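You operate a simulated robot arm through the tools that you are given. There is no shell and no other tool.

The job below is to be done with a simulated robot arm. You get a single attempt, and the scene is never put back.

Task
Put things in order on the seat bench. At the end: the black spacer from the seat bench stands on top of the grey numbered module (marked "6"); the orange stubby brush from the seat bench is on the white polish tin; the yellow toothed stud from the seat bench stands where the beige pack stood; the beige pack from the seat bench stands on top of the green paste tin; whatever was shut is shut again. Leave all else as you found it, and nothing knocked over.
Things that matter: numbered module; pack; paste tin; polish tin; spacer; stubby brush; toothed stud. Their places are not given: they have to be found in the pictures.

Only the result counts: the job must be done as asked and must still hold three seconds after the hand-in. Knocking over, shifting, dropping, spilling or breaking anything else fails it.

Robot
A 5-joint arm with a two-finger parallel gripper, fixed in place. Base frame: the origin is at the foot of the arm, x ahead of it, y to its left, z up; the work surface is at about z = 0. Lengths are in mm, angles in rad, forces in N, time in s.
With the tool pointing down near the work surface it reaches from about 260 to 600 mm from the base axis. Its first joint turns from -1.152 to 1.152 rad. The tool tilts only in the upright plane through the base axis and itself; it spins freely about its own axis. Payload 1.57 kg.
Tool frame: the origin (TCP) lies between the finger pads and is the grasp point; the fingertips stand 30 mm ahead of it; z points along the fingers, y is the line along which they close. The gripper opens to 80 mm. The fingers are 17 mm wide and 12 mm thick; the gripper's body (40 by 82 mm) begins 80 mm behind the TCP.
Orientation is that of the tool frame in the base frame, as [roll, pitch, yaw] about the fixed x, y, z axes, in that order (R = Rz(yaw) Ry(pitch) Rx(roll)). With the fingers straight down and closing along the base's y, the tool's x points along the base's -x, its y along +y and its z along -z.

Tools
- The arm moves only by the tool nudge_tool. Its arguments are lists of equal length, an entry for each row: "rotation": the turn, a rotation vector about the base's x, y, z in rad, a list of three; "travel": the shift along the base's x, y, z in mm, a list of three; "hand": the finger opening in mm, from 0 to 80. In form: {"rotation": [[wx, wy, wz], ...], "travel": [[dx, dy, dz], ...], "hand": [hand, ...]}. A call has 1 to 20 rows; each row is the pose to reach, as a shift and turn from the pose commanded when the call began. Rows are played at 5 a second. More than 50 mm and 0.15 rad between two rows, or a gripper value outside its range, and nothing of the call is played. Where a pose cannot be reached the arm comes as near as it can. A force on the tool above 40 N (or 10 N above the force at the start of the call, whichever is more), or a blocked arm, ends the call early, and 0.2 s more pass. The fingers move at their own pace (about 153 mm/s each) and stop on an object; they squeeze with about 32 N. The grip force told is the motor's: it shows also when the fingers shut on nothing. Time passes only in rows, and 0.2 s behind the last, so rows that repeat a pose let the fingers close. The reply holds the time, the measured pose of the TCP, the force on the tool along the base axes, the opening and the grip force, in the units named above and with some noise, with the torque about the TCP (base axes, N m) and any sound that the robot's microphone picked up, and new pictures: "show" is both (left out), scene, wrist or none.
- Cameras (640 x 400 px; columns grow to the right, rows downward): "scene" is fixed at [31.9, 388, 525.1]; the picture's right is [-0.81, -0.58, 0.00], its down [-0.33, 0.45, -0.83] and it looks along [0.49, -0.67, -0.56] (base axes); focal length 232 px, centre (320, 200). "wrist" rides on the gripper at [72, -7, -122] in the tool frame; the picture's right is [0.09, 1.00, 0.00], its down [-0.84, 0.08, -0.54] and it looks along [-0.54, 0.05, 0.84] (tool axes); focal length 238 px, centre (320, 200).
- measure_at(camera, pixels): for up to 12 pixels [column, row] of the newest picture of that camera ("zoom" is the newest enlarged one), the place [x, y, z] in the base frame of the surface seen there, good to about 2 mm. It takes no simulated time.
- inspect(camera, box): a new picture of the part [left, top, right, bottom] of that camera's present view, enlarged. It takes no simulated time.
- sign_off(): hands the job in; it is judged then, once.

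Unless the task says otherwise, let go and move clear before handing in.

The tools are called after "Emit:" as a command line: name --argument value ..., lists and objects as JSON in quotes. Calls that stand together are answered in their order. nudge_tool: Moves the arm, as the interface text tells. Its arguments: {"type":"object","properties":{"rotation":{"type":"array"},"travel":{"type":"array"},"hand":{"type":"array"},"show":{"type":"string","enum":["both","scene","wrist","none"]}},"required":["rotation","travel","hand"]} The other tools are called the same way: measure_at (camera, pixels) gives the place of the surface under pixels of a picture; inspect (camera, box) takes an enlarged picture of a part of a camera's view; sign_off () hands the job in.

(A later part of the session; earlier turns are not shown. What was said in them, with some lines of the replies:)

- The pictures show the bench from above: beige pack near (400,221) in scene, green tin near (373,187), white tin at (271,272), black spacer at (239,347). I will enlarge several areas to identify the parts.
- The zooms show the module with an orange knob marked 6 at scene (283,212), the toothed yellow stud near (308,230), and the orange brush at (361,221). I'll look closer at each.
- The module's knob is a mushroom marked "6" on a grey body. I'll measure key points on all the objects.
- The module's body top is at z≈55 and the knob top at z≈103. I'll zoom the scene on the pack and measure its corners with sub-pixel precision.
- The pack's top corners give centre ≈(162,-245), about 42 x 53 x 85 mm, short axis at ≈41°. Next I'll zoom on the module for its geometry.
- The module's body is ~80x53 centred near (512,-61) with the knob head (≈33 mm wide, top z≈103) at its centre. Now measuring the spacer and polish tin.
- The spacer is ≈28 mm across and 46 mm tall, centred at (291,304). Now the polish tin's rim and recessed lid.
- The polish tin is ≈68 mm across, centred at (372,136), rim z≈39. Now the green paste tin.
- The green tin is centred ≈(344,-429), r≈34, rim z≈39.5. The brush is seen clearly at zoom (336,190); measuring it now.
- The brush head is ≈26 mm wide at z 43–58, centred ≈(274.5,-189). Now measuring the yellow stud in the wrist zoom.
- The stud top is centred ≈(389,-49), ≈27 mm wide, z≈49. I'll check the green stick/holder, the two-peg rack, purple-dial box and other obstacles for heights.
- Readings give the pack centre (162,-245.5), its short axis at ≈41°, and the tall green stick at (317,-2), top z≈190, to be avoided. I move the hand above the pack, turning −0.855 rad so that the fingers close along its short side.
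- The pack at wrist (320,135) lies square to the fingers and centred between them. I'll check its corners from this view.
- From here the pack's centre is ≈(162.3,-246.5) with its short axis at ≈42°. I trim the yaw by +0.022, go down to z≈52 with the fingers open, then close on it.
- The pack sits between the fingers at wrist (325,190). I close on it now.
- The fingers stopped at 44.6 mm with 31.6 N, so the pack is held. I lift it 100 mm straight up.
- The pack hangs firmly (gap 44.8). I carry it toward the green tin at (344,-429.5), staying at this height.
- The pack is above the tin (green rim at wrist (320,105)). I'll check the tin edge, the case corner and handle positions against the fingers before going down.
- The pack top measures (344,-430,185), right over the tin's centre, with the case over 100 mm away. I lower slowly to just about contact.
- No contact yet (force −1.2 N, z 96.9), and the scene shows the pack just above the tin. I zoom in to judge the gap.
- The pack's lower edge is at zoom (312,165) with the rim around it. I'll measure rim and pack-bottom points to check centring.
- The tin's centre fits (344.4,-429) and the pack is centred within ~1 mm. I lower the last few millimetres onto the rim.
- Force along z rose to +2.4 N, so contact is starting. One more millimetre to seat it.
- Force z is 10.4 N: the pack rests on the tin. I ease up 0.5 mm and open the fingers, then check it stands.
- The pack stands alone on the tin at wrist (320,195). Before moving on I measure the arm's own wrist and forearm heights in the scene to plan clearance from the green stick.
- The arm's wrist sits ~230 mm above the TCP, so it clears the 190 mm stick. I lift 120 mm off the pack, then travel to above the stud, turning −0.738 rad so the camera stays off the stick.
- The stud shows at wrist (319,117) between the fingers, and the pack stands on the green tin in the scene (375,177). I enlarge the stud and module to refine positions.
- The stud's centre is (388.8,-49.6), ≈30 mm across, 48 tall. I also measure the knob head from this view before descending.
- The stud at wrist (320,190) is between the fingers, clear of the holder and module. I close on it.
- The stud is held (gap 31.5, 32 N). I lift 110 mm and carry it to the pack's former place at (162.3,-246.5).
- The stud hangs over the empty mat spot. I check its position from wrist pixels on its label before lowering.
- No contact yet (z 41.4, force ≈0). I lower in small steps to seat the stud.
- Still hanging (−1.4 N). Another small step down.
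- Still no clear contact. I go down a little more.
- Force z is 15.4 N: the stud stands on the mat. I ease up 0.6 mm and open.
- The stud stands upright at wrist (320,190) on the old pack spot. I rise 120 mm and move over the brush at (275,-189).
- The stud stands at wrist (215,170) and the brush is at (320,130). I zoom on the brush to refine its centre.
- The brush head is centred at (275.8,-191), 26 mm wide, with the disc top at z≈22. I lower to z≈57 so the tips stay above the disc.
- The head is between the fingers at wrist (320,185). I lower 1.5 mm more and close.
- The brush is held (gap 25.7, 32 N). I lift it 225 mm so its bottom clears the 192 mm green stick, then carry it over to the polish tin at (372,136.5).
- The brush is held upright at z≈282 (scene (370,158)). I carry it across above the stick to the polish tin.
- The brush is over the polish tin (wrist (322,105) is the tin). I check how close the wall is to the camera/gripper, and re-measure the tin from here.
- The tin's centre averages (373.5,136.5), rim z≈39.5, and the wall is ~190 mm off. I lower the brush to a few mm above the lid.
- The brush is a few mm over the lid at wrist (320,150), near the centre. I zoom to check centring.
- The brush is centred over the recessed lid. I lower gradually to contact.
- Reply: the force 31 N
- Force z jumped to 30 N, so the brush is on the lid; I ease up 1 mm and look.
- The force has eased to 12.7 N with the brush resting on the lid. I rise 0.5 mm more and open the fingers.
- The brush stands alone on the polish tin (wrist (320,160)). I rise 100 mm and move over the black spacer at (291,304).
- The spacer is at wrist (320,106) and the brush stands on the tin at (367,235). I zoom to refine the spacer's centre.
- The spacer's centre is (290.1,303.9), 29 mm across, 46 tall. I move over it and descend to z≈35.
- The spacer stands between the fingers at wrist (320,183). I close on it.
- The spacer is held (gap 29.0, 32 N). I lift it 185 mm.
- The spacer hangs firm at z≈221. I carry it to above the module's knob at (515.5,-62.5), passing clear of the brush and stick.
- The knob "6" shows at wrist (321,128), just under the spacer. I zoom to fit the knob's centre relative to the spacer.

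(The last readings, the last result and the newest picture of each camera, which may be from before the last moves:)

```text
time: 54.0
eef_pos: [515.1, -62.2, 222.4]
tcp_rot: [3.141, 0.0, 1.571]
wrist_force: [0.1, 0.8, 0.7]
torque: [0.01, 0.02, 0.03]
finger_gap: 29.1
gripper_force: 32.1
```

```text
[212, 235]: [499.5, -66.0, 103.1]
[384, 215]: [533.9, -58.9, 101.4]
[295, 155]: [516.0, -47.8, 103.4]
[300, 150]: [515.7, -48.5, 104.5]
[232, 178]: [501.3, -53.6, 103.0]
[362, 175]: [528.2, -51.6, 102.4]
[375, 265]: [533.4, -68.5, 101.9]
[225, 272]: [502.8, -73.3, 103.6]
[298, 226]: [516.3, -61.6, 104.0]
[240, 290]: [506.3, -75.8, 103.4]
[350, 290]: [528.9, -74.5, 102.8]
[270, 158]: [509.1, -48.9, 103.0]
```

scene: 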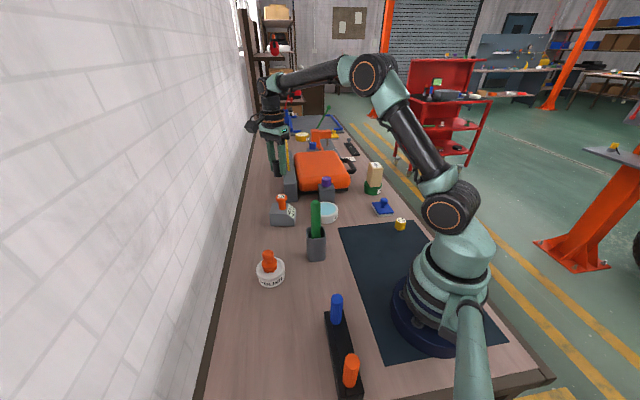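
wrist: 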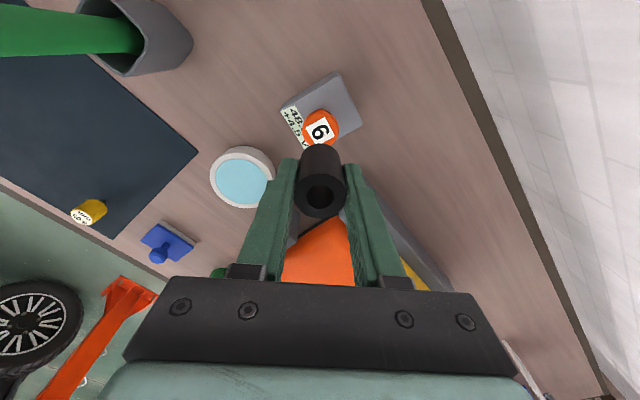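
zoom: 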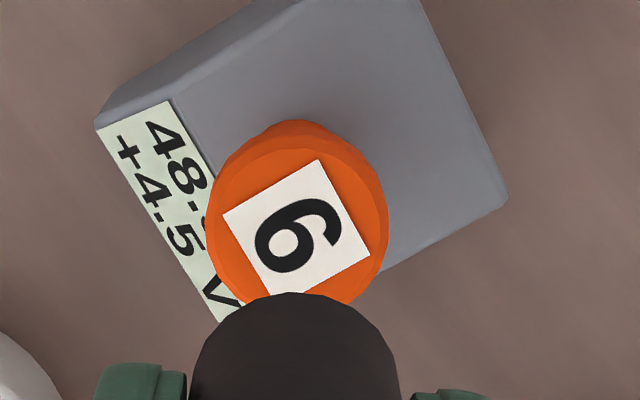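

The knob's top is a flat disc centred ≈(516.4,-63.2) at z≈103. I lower the spacer to just above it, correcting the small offset.

Emit:
nudge_tool --rotation '[[0, 0, 0], [0, 0, 0], [0, 0, 0], [0, 0, 0], [0, 0, 0], [0, 0, 0], [0, 0, 0]]' --travel '[[0.9, -0.7, -12], [0.9, -0.7, -32], [0.9, -0.7, -52], [0.9, -0.7, -66], [0.9, -0.7, -74], [0.9, -0.7, -77], [0.9, -0.7, -77]]' --hand '[16, 16, 16, 16, 16, 16, 16]'

```text
time: 55.6
eef_pos: [516.3, -64.4, 144.5]
tcp_rot: [-3.141, 0.0, 1.571]
wrist_force: [-0.2, 0.7, -0.7]
torque: [-0.02, 0.01, 0.02]
finger_gap: 29.1
gripper_force: 32.1
```

scene: 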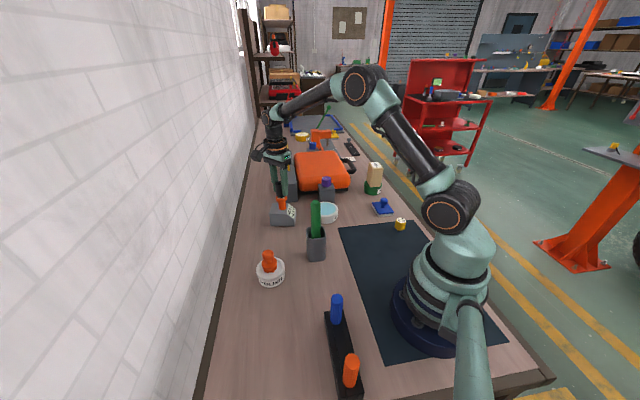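
wrist: 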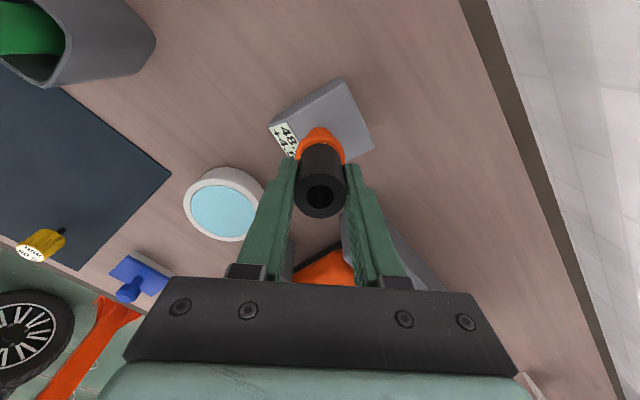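

The spacer hovers a few mm over the knob head. I zoom both views to check centring.

Emit:
inspect --camera "wrist" --box '[285, 110, 360, 220]'

Emit:
inspect --camera "scene" --box '[258, 150, 308, 230]'

```text
3.64 times, centred on (322, 165) of wrist
```

zoom: 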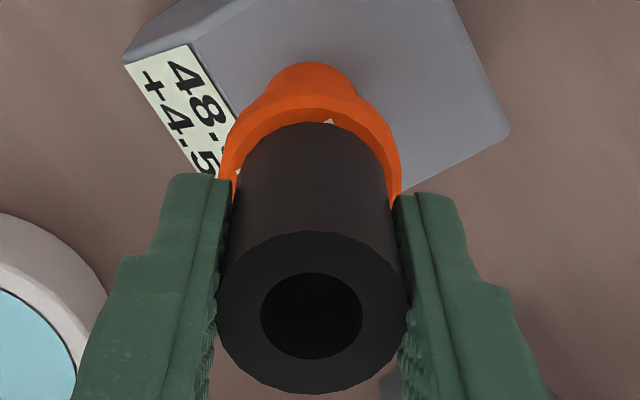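

```text
5.00 times, centred on (283, 190) of scene
```

zoom: 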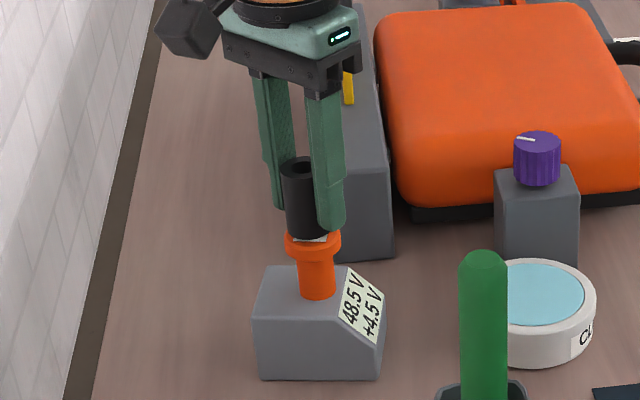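

The spacer looks nearly centred, perhaps slightly left in the scene view. I zoom in tighter to measure its lower edge against the knob head.

Emit:
inspect --camera "scene" --box '[272, 178, 296, 212]'

```text
11.76 times, centred on (284, 195) of scene
```

zoom: 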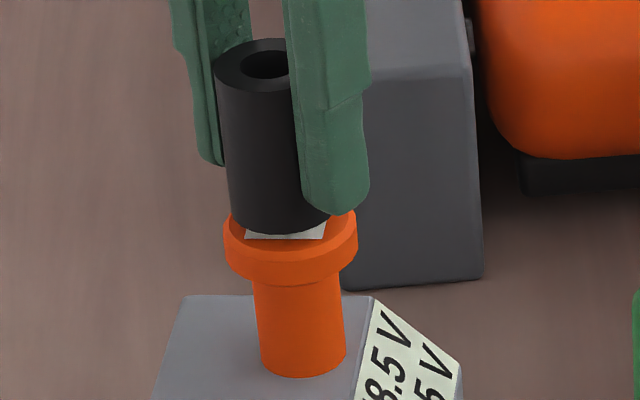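

The spacer's lower left edge is at zoom (230,215) and the head spans (224–357,235). I measure points on both for the offset.

Emit:
measure_at --camera "zoom" --pixels '[[234, 200], [260, 215], [285, 222], [267, 60], [225, 75], [280, 45], [228, 230], [353, 225], [290, 250], [285, 236], [245, 50], [270, 85]]'

Emit:
inspect --camera "wrist" --box '[295, 165, 345, 220]'

```text
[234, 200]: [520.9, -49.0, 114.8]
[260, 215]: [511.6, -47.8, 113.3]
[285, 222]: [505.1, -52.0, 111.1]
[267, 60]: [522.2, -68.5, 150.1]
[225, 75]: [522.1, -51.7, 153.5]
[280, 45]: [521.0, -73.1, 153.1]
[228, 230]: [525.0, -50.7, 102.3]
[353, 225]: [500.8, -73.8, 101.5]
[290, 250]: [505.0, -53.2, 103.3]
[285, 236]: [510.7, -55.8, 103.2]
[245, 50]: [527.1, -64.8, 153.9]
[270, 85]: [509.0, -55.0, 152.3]
```

```text
7.27 times, centred on (320, 192) of wrist
```

zoom: 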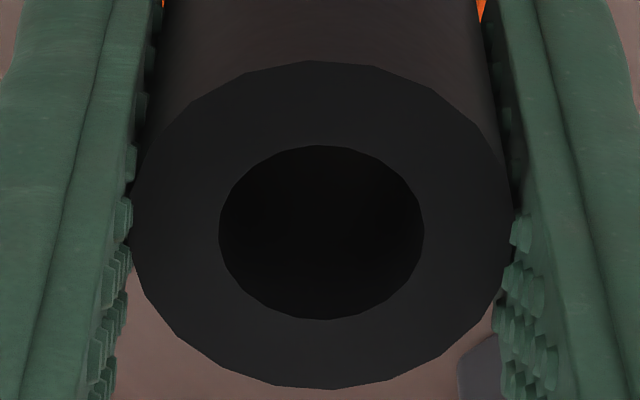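

The two views disagree by a millimetre or two, so I enlarge the knob/spacer junction in the wrist view.

Emit:
inspect --camera "wrist" --box '[295, 120, 350, 165]'

```text
8.89 times, centred on (322, 142) of wrist
```

zoom: 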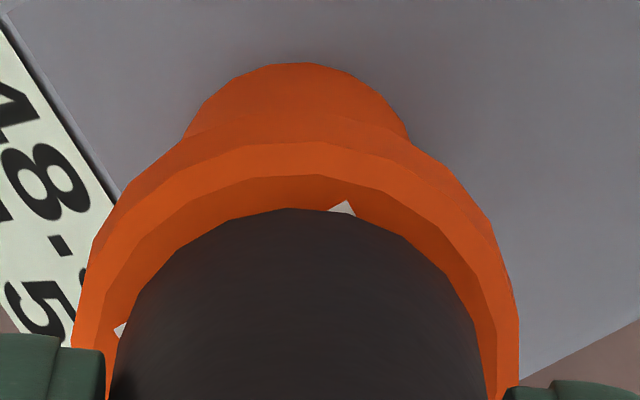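

The wrist view suggests near-centred in both axes. I zoom the scene even further for the side-to-side offset.

Emit:
inspect --camera "scene" --box '[274, 192, 292, 204]'

```text
16.00 times, centred on (283, 198) of scene
```

zoom: 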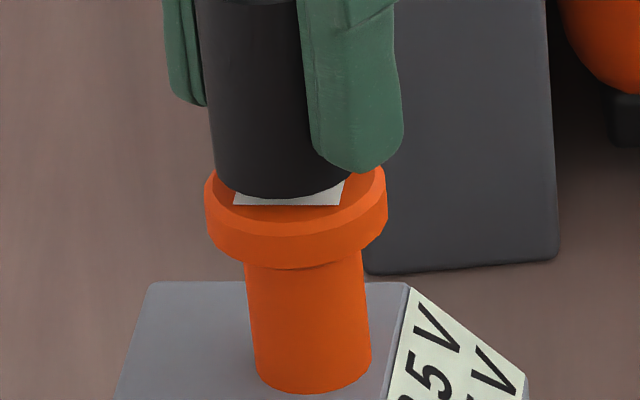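

I'll fit the spacer's top ring and the knob head in the same frames with direct measurements.

Emit:
measure_at --camera "wrist" --pixels '[[295.5, 195.5], [345, 195.5], [320, 174], [320, 216.5], [303, 180], [338, 180], [303, 210], [338, 210]]'

Emit:
measure_at --camera "zoom" --pixels '[[218, 160], [240, 185], [280, 194], [320, 190], [345, 180], [210, 190], [384, 190], [300, 245], [300, 225], [290, 202], [250, 232], [350, 225]]'

```text
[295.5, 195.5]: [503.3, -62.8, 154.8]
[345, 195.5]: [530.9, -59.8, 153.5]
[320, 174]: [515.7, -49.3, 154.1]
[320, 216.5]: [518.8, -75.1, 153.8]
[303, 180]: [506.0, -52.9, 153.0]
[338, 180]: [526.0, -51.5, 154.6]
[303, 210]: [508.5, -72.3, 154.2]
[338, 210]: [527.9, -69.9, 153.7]
```

```text
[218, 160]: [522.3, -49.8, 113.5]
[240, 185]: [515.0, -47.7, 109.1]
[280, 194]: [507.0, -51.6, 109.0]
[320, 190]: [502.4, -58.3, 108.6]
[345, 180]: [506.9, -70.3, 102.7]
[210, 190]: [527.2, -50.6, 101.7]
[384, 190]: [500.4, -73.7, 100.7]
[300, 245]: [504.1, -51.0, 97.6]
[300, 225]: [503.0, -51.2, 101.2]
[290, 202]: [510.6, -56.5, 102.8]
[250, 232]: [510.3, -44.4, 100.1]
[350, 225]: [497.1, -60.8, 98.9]
```

The spacer's ring fits centre (517.1,-61.8) and the knob head about (515.8,-63.2), so I shift by (−1.2,−1.5) and lower a little, watching the force.

Emit:
nudge_tool --rotation '[[0, 0, 0], [0, 0, 0], [0, 0, 0], [0, 0, 0]]' --travel '[[-1.2, -1.5, 0], [-1.2, -1.5, -1.5], [-1.2, -1.5, -2.5], [-1.2, -1.5, -2.5]]' --hand '[16, 16, 16, 16]'

```text
time: 56.6
eef_pos: [516.0, -65.5, 142.2]
tcp_rot: [-3.141, -0.002, 1.571]
wrist_force: [-0.3, 0.0, -1.0]
torque: [0.01, 0.01, -0.01]
finger_gap: 28.8
gripper_force: 32.1
```

scene: 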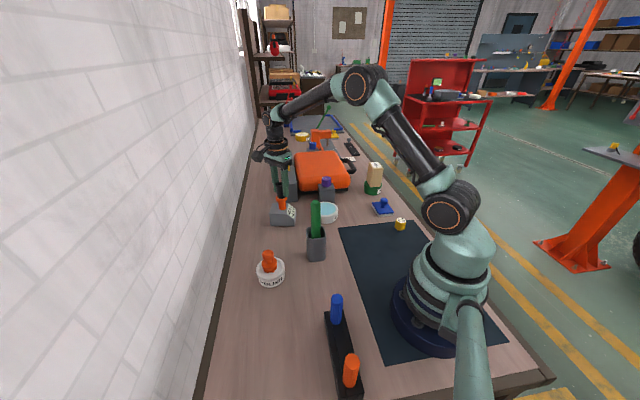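
wrist: 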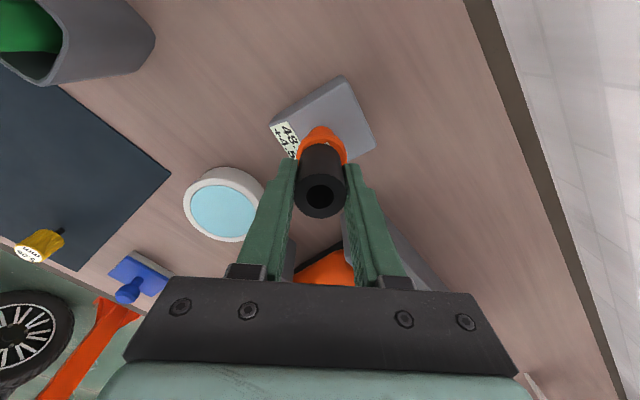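

Emit:
inspect --camera "scene" --box '[274, 192, 292, 204]'

Emit:
inspect --camera "wrist" --box '[295, 120, 350, 165]'

```text
16.00 times, centred on (283, 198) of scene
```

zoom: 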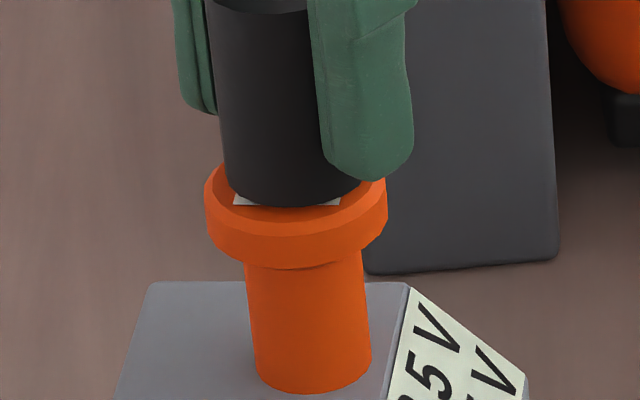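

```text
8.89 times, centred on (322, 142) of wrist
```

zoom: 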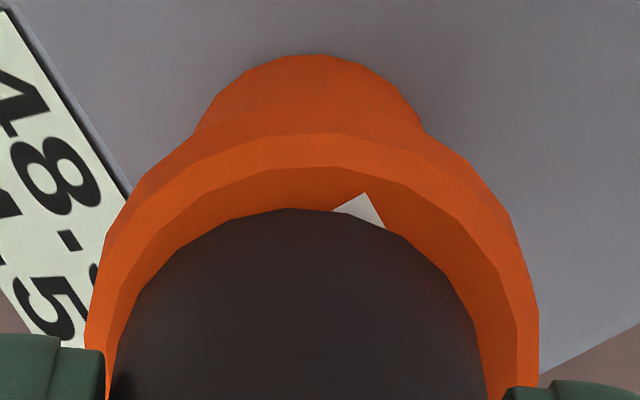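

Now the spacer overlaps the knob head well: scene centres (293.5 vs 296) and a ring of orange all round in the wrist view. I trim by +0.5 mm x, −0.3 mm y and lower gently to contact.

Emit:
nudge_tool --rotation '[[0, 0, 0], [0, 0, 0], [0, 0, 0], [0, 0, 0]]' --travel '[[0.5, -0.3, -0.5], [0.5, -0.3, -1.0], [0.5, -0.3, -1.4], [0.5, -0.3, -1.4]]' --hand '[16, 16, 16, 16]' --show "none"

```text
time: 57.6
eef_pos: [516.7, -65.0, 141.1]
tcp_rot: [3.141, -0.001, 1.571]
wrist_force: [-0.2, -0.7, 0.6]
torque: [0.04, 0.02, -0.01]
finger_gap: 28.9
gripper_force: 31.9
```

Force z is only +0.6 N. I go down half a millimetre more.

Emit:
nudge_tool --rotation '[[0, 0, 0], [0, 0, 0]]' --travel '[[0, 0, -0.5], [0, 0, -0.5]]' --hand '[16, 16]' --show "none"

```text
time: 58.2
eef_pos: [514.7, -66.3, 140.5]
tcp_rot: [-3.141, 0.001, 1.571]
wrist_force: [0.0, 0.6, -1.3]
torque: [0.01, 0.02, -0.02]
finger_gap: 29.0
gripper_force: 31.8
```

Emit:
nudge_tool --rotation '[[0, 0, 0], [0, 0, 0]]' --travel '[[0, 0, -0.4], [0, 0, -0.4]]' --hand '[16, 16]'

```text
time: 58.8
eef_pos: [515.6, -65.0, 140.3]
tcp_rot: [-3.141, 0.0, 1.57]
wrist_force: [0.3, 0.4, 0.0]
torque: [0.0, 0.01, -0.02]
finger_gap: 28.9
gripper_force: 31.2
```

scene: 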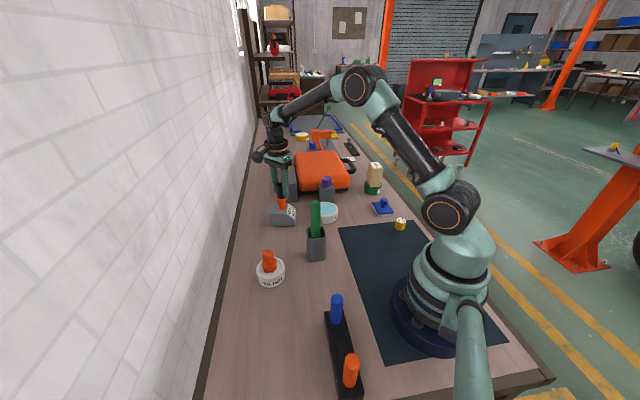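
wrist: 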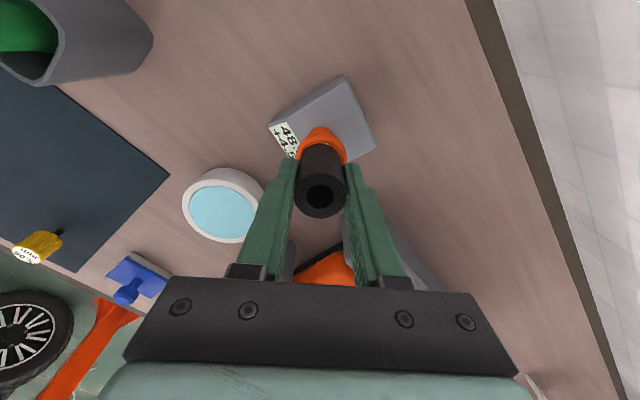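

No contact force yet at commanded z≈138.4. I look closely at the remaining gap.

Emit:
inspect --camera "scene" --box '[274, 192, 292, 204]'

Emit:
inspect --camera "wrist" --box '[295, 120, 350, 165]'

```text
16.00 times, centred on (283, 198) of scene
```

zoom: 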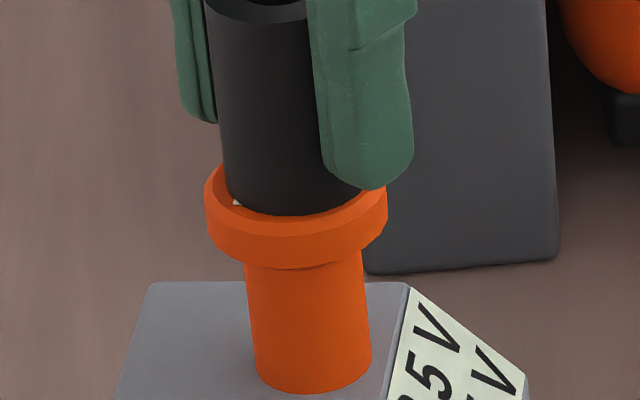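

```text
8.89 times, centred on (322, 142) of wrist
```

zoom: 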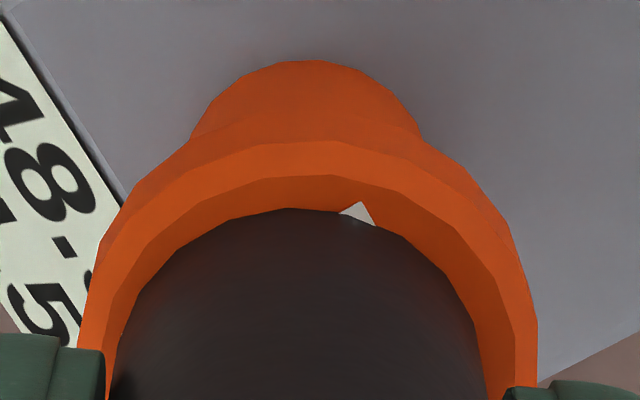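

The spacer is nearly touching, with an even rim of knob visible. I continue down in half-millimetre steps.

Emit:
nudge_tool --rotation '[[0, 0, 0], [0, 0, 0], [0, 0, 0]]' --travel '[[0.2, -0.4, -0.3], [0.2, -0.4, -0.6], [0.2, -0.4, -0.6]]' --hand '[16, 16, 16]' --show "none"

```text
time: 59.6
eef_pos: [517.6, -64.6, 139.9]
tcp_rot: [3.141, -0.001, 1.57]
wrist_force: [-1.7, 3.0, 5.0]
torque: [0.08, 0.04, 0.04]
finger_gap: 29.2
gripper_force: 32.6
```

Force z reached 5 N: the spacer touches the knob. I ease 0.3 mm and open the fingers gradually.

Emit:
nudge_tool --rotation '[[0, 0, 0], [0, 0, 0], [0, 0, 0], [0, 0, 0], [0, 0, 0], [0, 0, 0]]' --travel '[[0, 0, 0.3], [0, 0, 0.3], [0, 0, 0.3], [0, 0, 0.3], [0, 0, 0.3], [0, 0, 0.3]]' --hand '[29, 32, 38, 48, 60, 60]'

```text
time: 61.0
eef_pos: [515.5, -65.5, 140.2]
tcp_rot: [-3.14, -0.001, 1.572]
wrist_force: [0.2, 0.0, 0.0]
torque: [-0.02, -0.01, 0.0]
finger_gap: 60.1
gripper_force: 0.0
```

scene: 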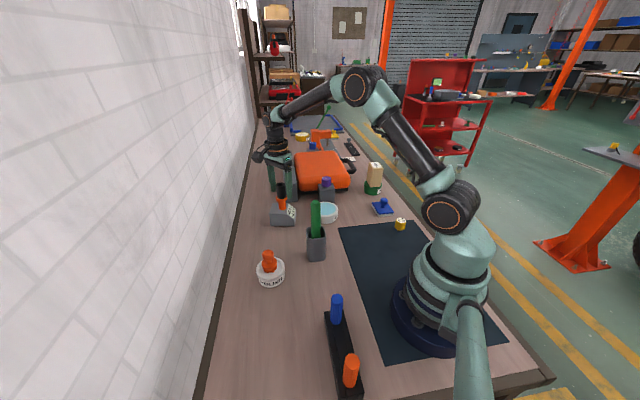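
wrist: 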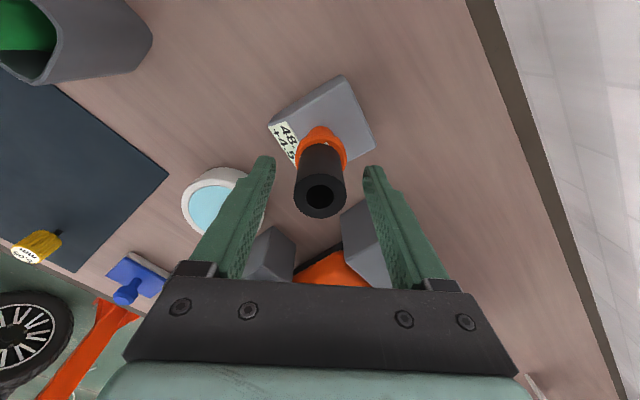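

The fingers are open and the spacer stands on the knob (wrist (320,180)). I rise straight up 120 mm to get clear.

Emit:
nudge_tool --rotation '[[0, 0, 0], [0, 0, 0], [0, 0, 0], [0, 0, 0], [0, 0, 0], [0, 0, 0]]' --travel '[[0, 0, 10], [0, 0, 30], [0, 0, 60], [0, 0, 90], [0, 0, 120], [0, 0, 120]]' --hand '[60, 60, 60, 60, 60, 60]'

Emit:
inspect --camera "scene" --box '[255, 165, 310, 235]'

Emit:
inspect --camera "scene" --box '[340, 140, 420, 250]'

Emit:
inspect --camera "scene" --box '[220, 230, 330, 300]'

```text
time: 62.4
eef_pos: [517.3, -65.7, 261.6]
tcp_rot: [3.141, 0.0, 1.57]
wrist_force: [0.3, 0.4, -0.3]
torque: [-0.05, -0.02, 0.0]
finger_gap: 59.8
gripper_force: 0.2
```

scene: 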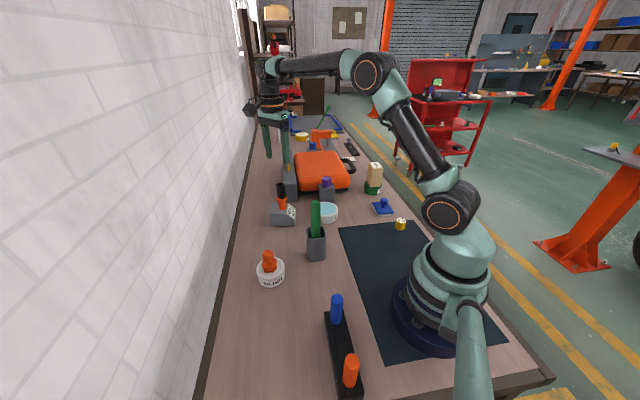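
wrist: 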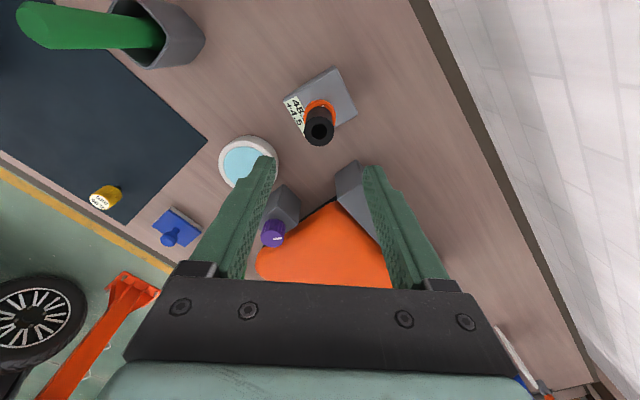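

```text
5.71 times, centred on (282, 200) of scene
```

zoom: 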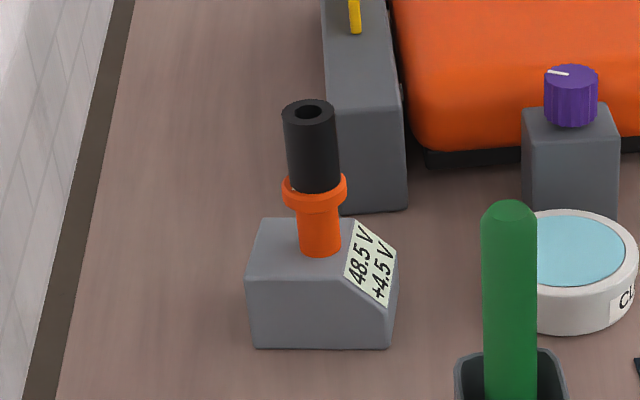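

```text
3.64 times, centred on (380, 195) of scene
```

zoom: 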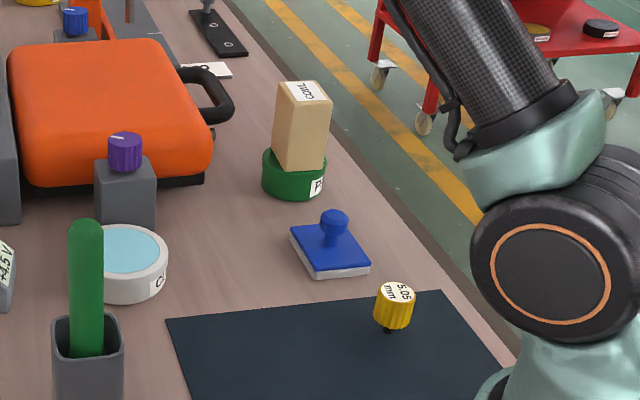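

```text
5.71 times, centred on (275, 265) of scene
```

zoom: 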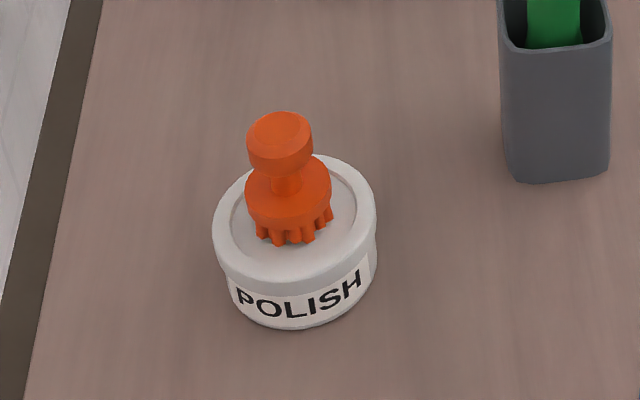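

The spacer, pack and brush all stand where wanted. The stud seems to stand on a narrow dark foot at zoom (388,328); I zoom in to check that it's upright and stable.

Emit:
inspect --camera "scene" --box '[388, 210, 412, 240]'

Emit:
inspect --camera "wrist" --box '[80, 170, 140, 220]'

Emit:
inspect --camera "wrist" --box '[275, 60, 365, 160]'

```text
13.33 times, centred on (400, 225) of scene
```

zoom: 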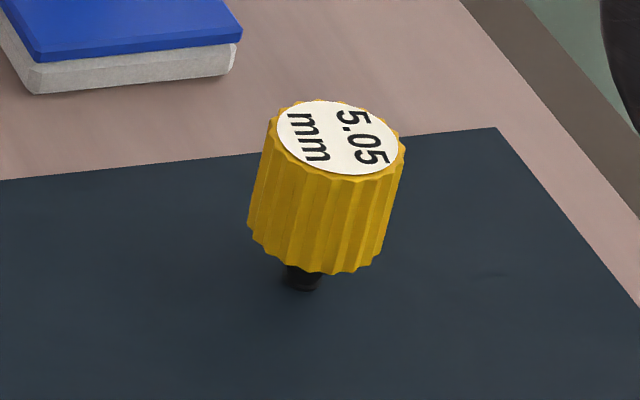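

```text
8.00 times, centred on (110, 195) of wrist
```

zoom: 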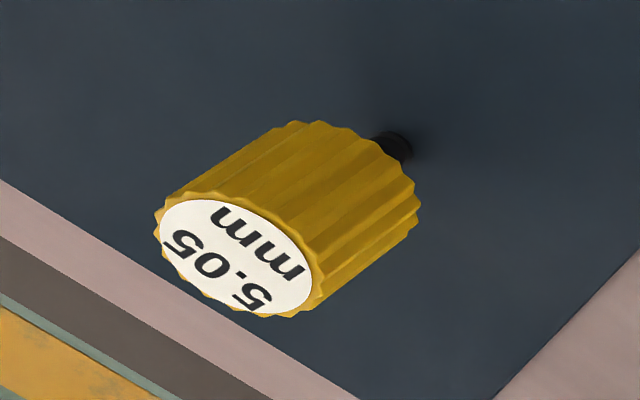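

```text
4.00 times, centred on (320, 110) of wrist
```

zoom: 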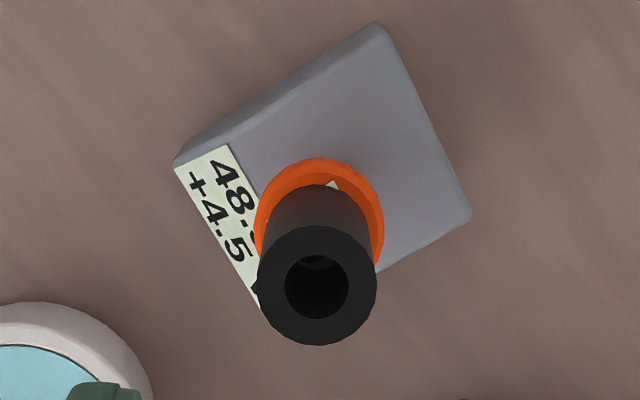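

The stud has a narrow black foot. I measure its top for level and position, and also check the module and other tops.

Emit:
measure_at --camera "wrist" --pixels '[[94, 199], [101, 198], [112, 205], [105, 206], [103, 202], [98, 204], [320, 128], [313, 131], [327, 131], [320, 118]]'

Emit:
measure_at --camera "scene" --pixels '[[397, 220], [404, 220], [401, 219], [401, 222], [401, 220.5], [373, 167], [377, 165], [268, 252], [264, 252]]'

Emit:
inspect --camera "scene" --box '[388, 210, 412, 240]'

```text
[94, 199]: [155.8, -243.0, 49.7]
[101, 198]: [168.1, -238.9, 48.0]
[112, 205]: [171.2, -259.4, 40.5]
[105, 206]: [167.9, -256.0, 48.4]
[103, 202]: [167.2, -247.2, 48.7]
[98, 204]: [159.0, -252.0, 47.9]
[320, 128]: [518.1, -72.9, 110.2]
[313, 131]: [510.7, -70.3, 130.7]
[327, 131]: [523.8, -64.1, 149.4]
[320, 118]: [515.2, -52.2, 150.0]
```

```text
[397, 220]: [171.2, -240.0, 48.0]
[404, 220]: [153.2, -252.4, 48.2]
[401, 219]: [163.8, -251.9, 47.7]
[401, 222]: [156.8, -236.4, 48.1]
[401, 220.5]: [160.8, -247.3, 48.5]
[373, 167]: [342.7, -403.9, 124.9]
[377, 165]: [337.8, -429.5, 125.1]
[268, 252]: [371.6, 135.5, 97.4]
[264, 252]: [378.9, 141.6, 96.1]
```

```text
13.33 times, centred on (400, 225) of scene
```

zoom: 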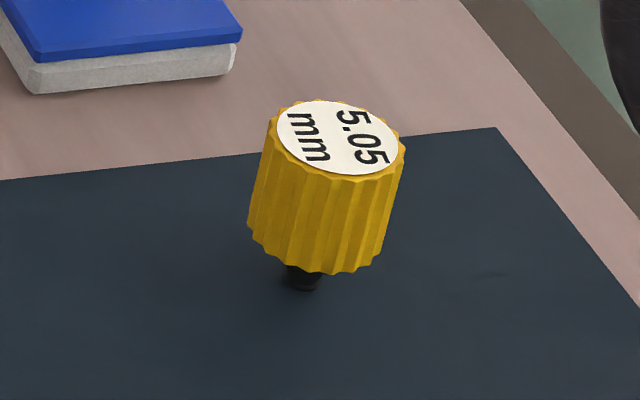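

The stud's top is level at z≈48, centred at (162,-246), and the spacer stands centred on the module's knob. I let a second pass and take a last look before handing in.

Emit:
nudge_tool --rotation '[[0, 0, 0], [0, 0, 0], [0, 0, 0], [0, 0, 0], [0, 0, 0], [0, 0, 0]]' --travel '[[0, 0, 5], [0, 0, 10], [0, 0, 10], [0, 0, 10], [0, 0, 10], [0, 0, 10]]' --hand '[60, 60, 60, 60, 60, 60]'

Emit:
inspect --camera "scene" --box '[240, 100, 420, 300]'

```text
time: 63.8
eef_pos: [516.0, -66.3, 270.2]
tcp_rot: [3.141, 0.001, 1.571]
wrist_force: [-0.7, 1.1, -0.1]
torque: [0.02, 0.0, -0.03]
finger_gap: 60.0
gripper_force: 0.0
```

scene: 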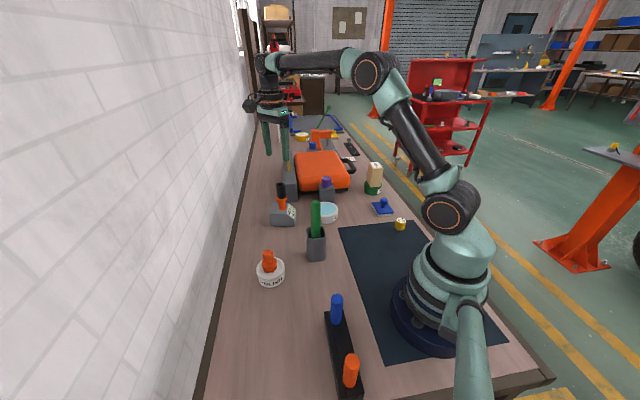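
wrist: 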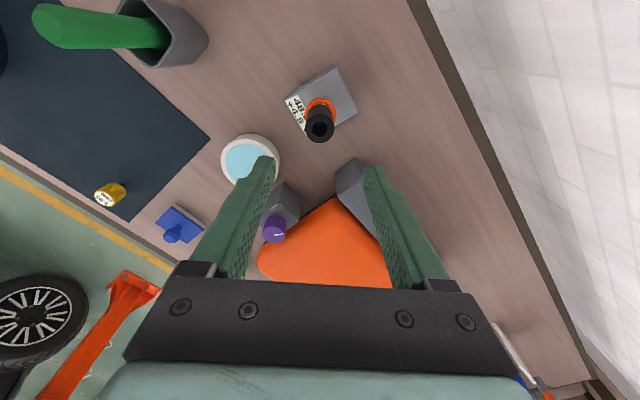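

```text
2.00 times, centred on (330, 200) of scene
```

zoom: 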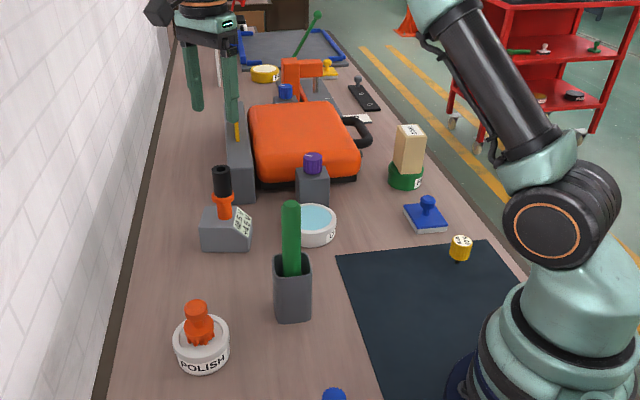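

The last pictures show the spacer on the "6" module (222,185 in the zoom), the brush on the polish tin (198,325), the pack on the green tin (408,155) and the stud on the pack's old spot (460,248). Nothing else has been disturbed and the arm is clear, so I hand the job in.

Emit:
sign_off

```text
The job is handed in.
```

I moved all four items to their places and handed the job in; the verdict hasn't come back to me. In the last pictures, taken about 3 seconds after the final release, everything was standing upright and the arm was clear.

- **Black spacer:** it stands on the orange knob of the grey "6" module. The knob fills the middle of the module's top, so I took the knob's flat head as "on top". The spacer is centred on it to within about 1–2 mm.
- **Orange stubby brush:** it stands on the recessed lid of the white polish tin, near the centre. It briefly pressed the lid with about 30 N before I eased off, and the tin did not appear to move.
- **Yellow toothed stud:** it stands where the pack was, at about (162, -246) mm. It rests on a narrow black foot, and its top measures level.
- **Beige pack:** it stands on the green paste tin, centred to within about 1 mm.

I opened nothing, so there was nothing to shut again. Nothing else looked moved or knocked over.
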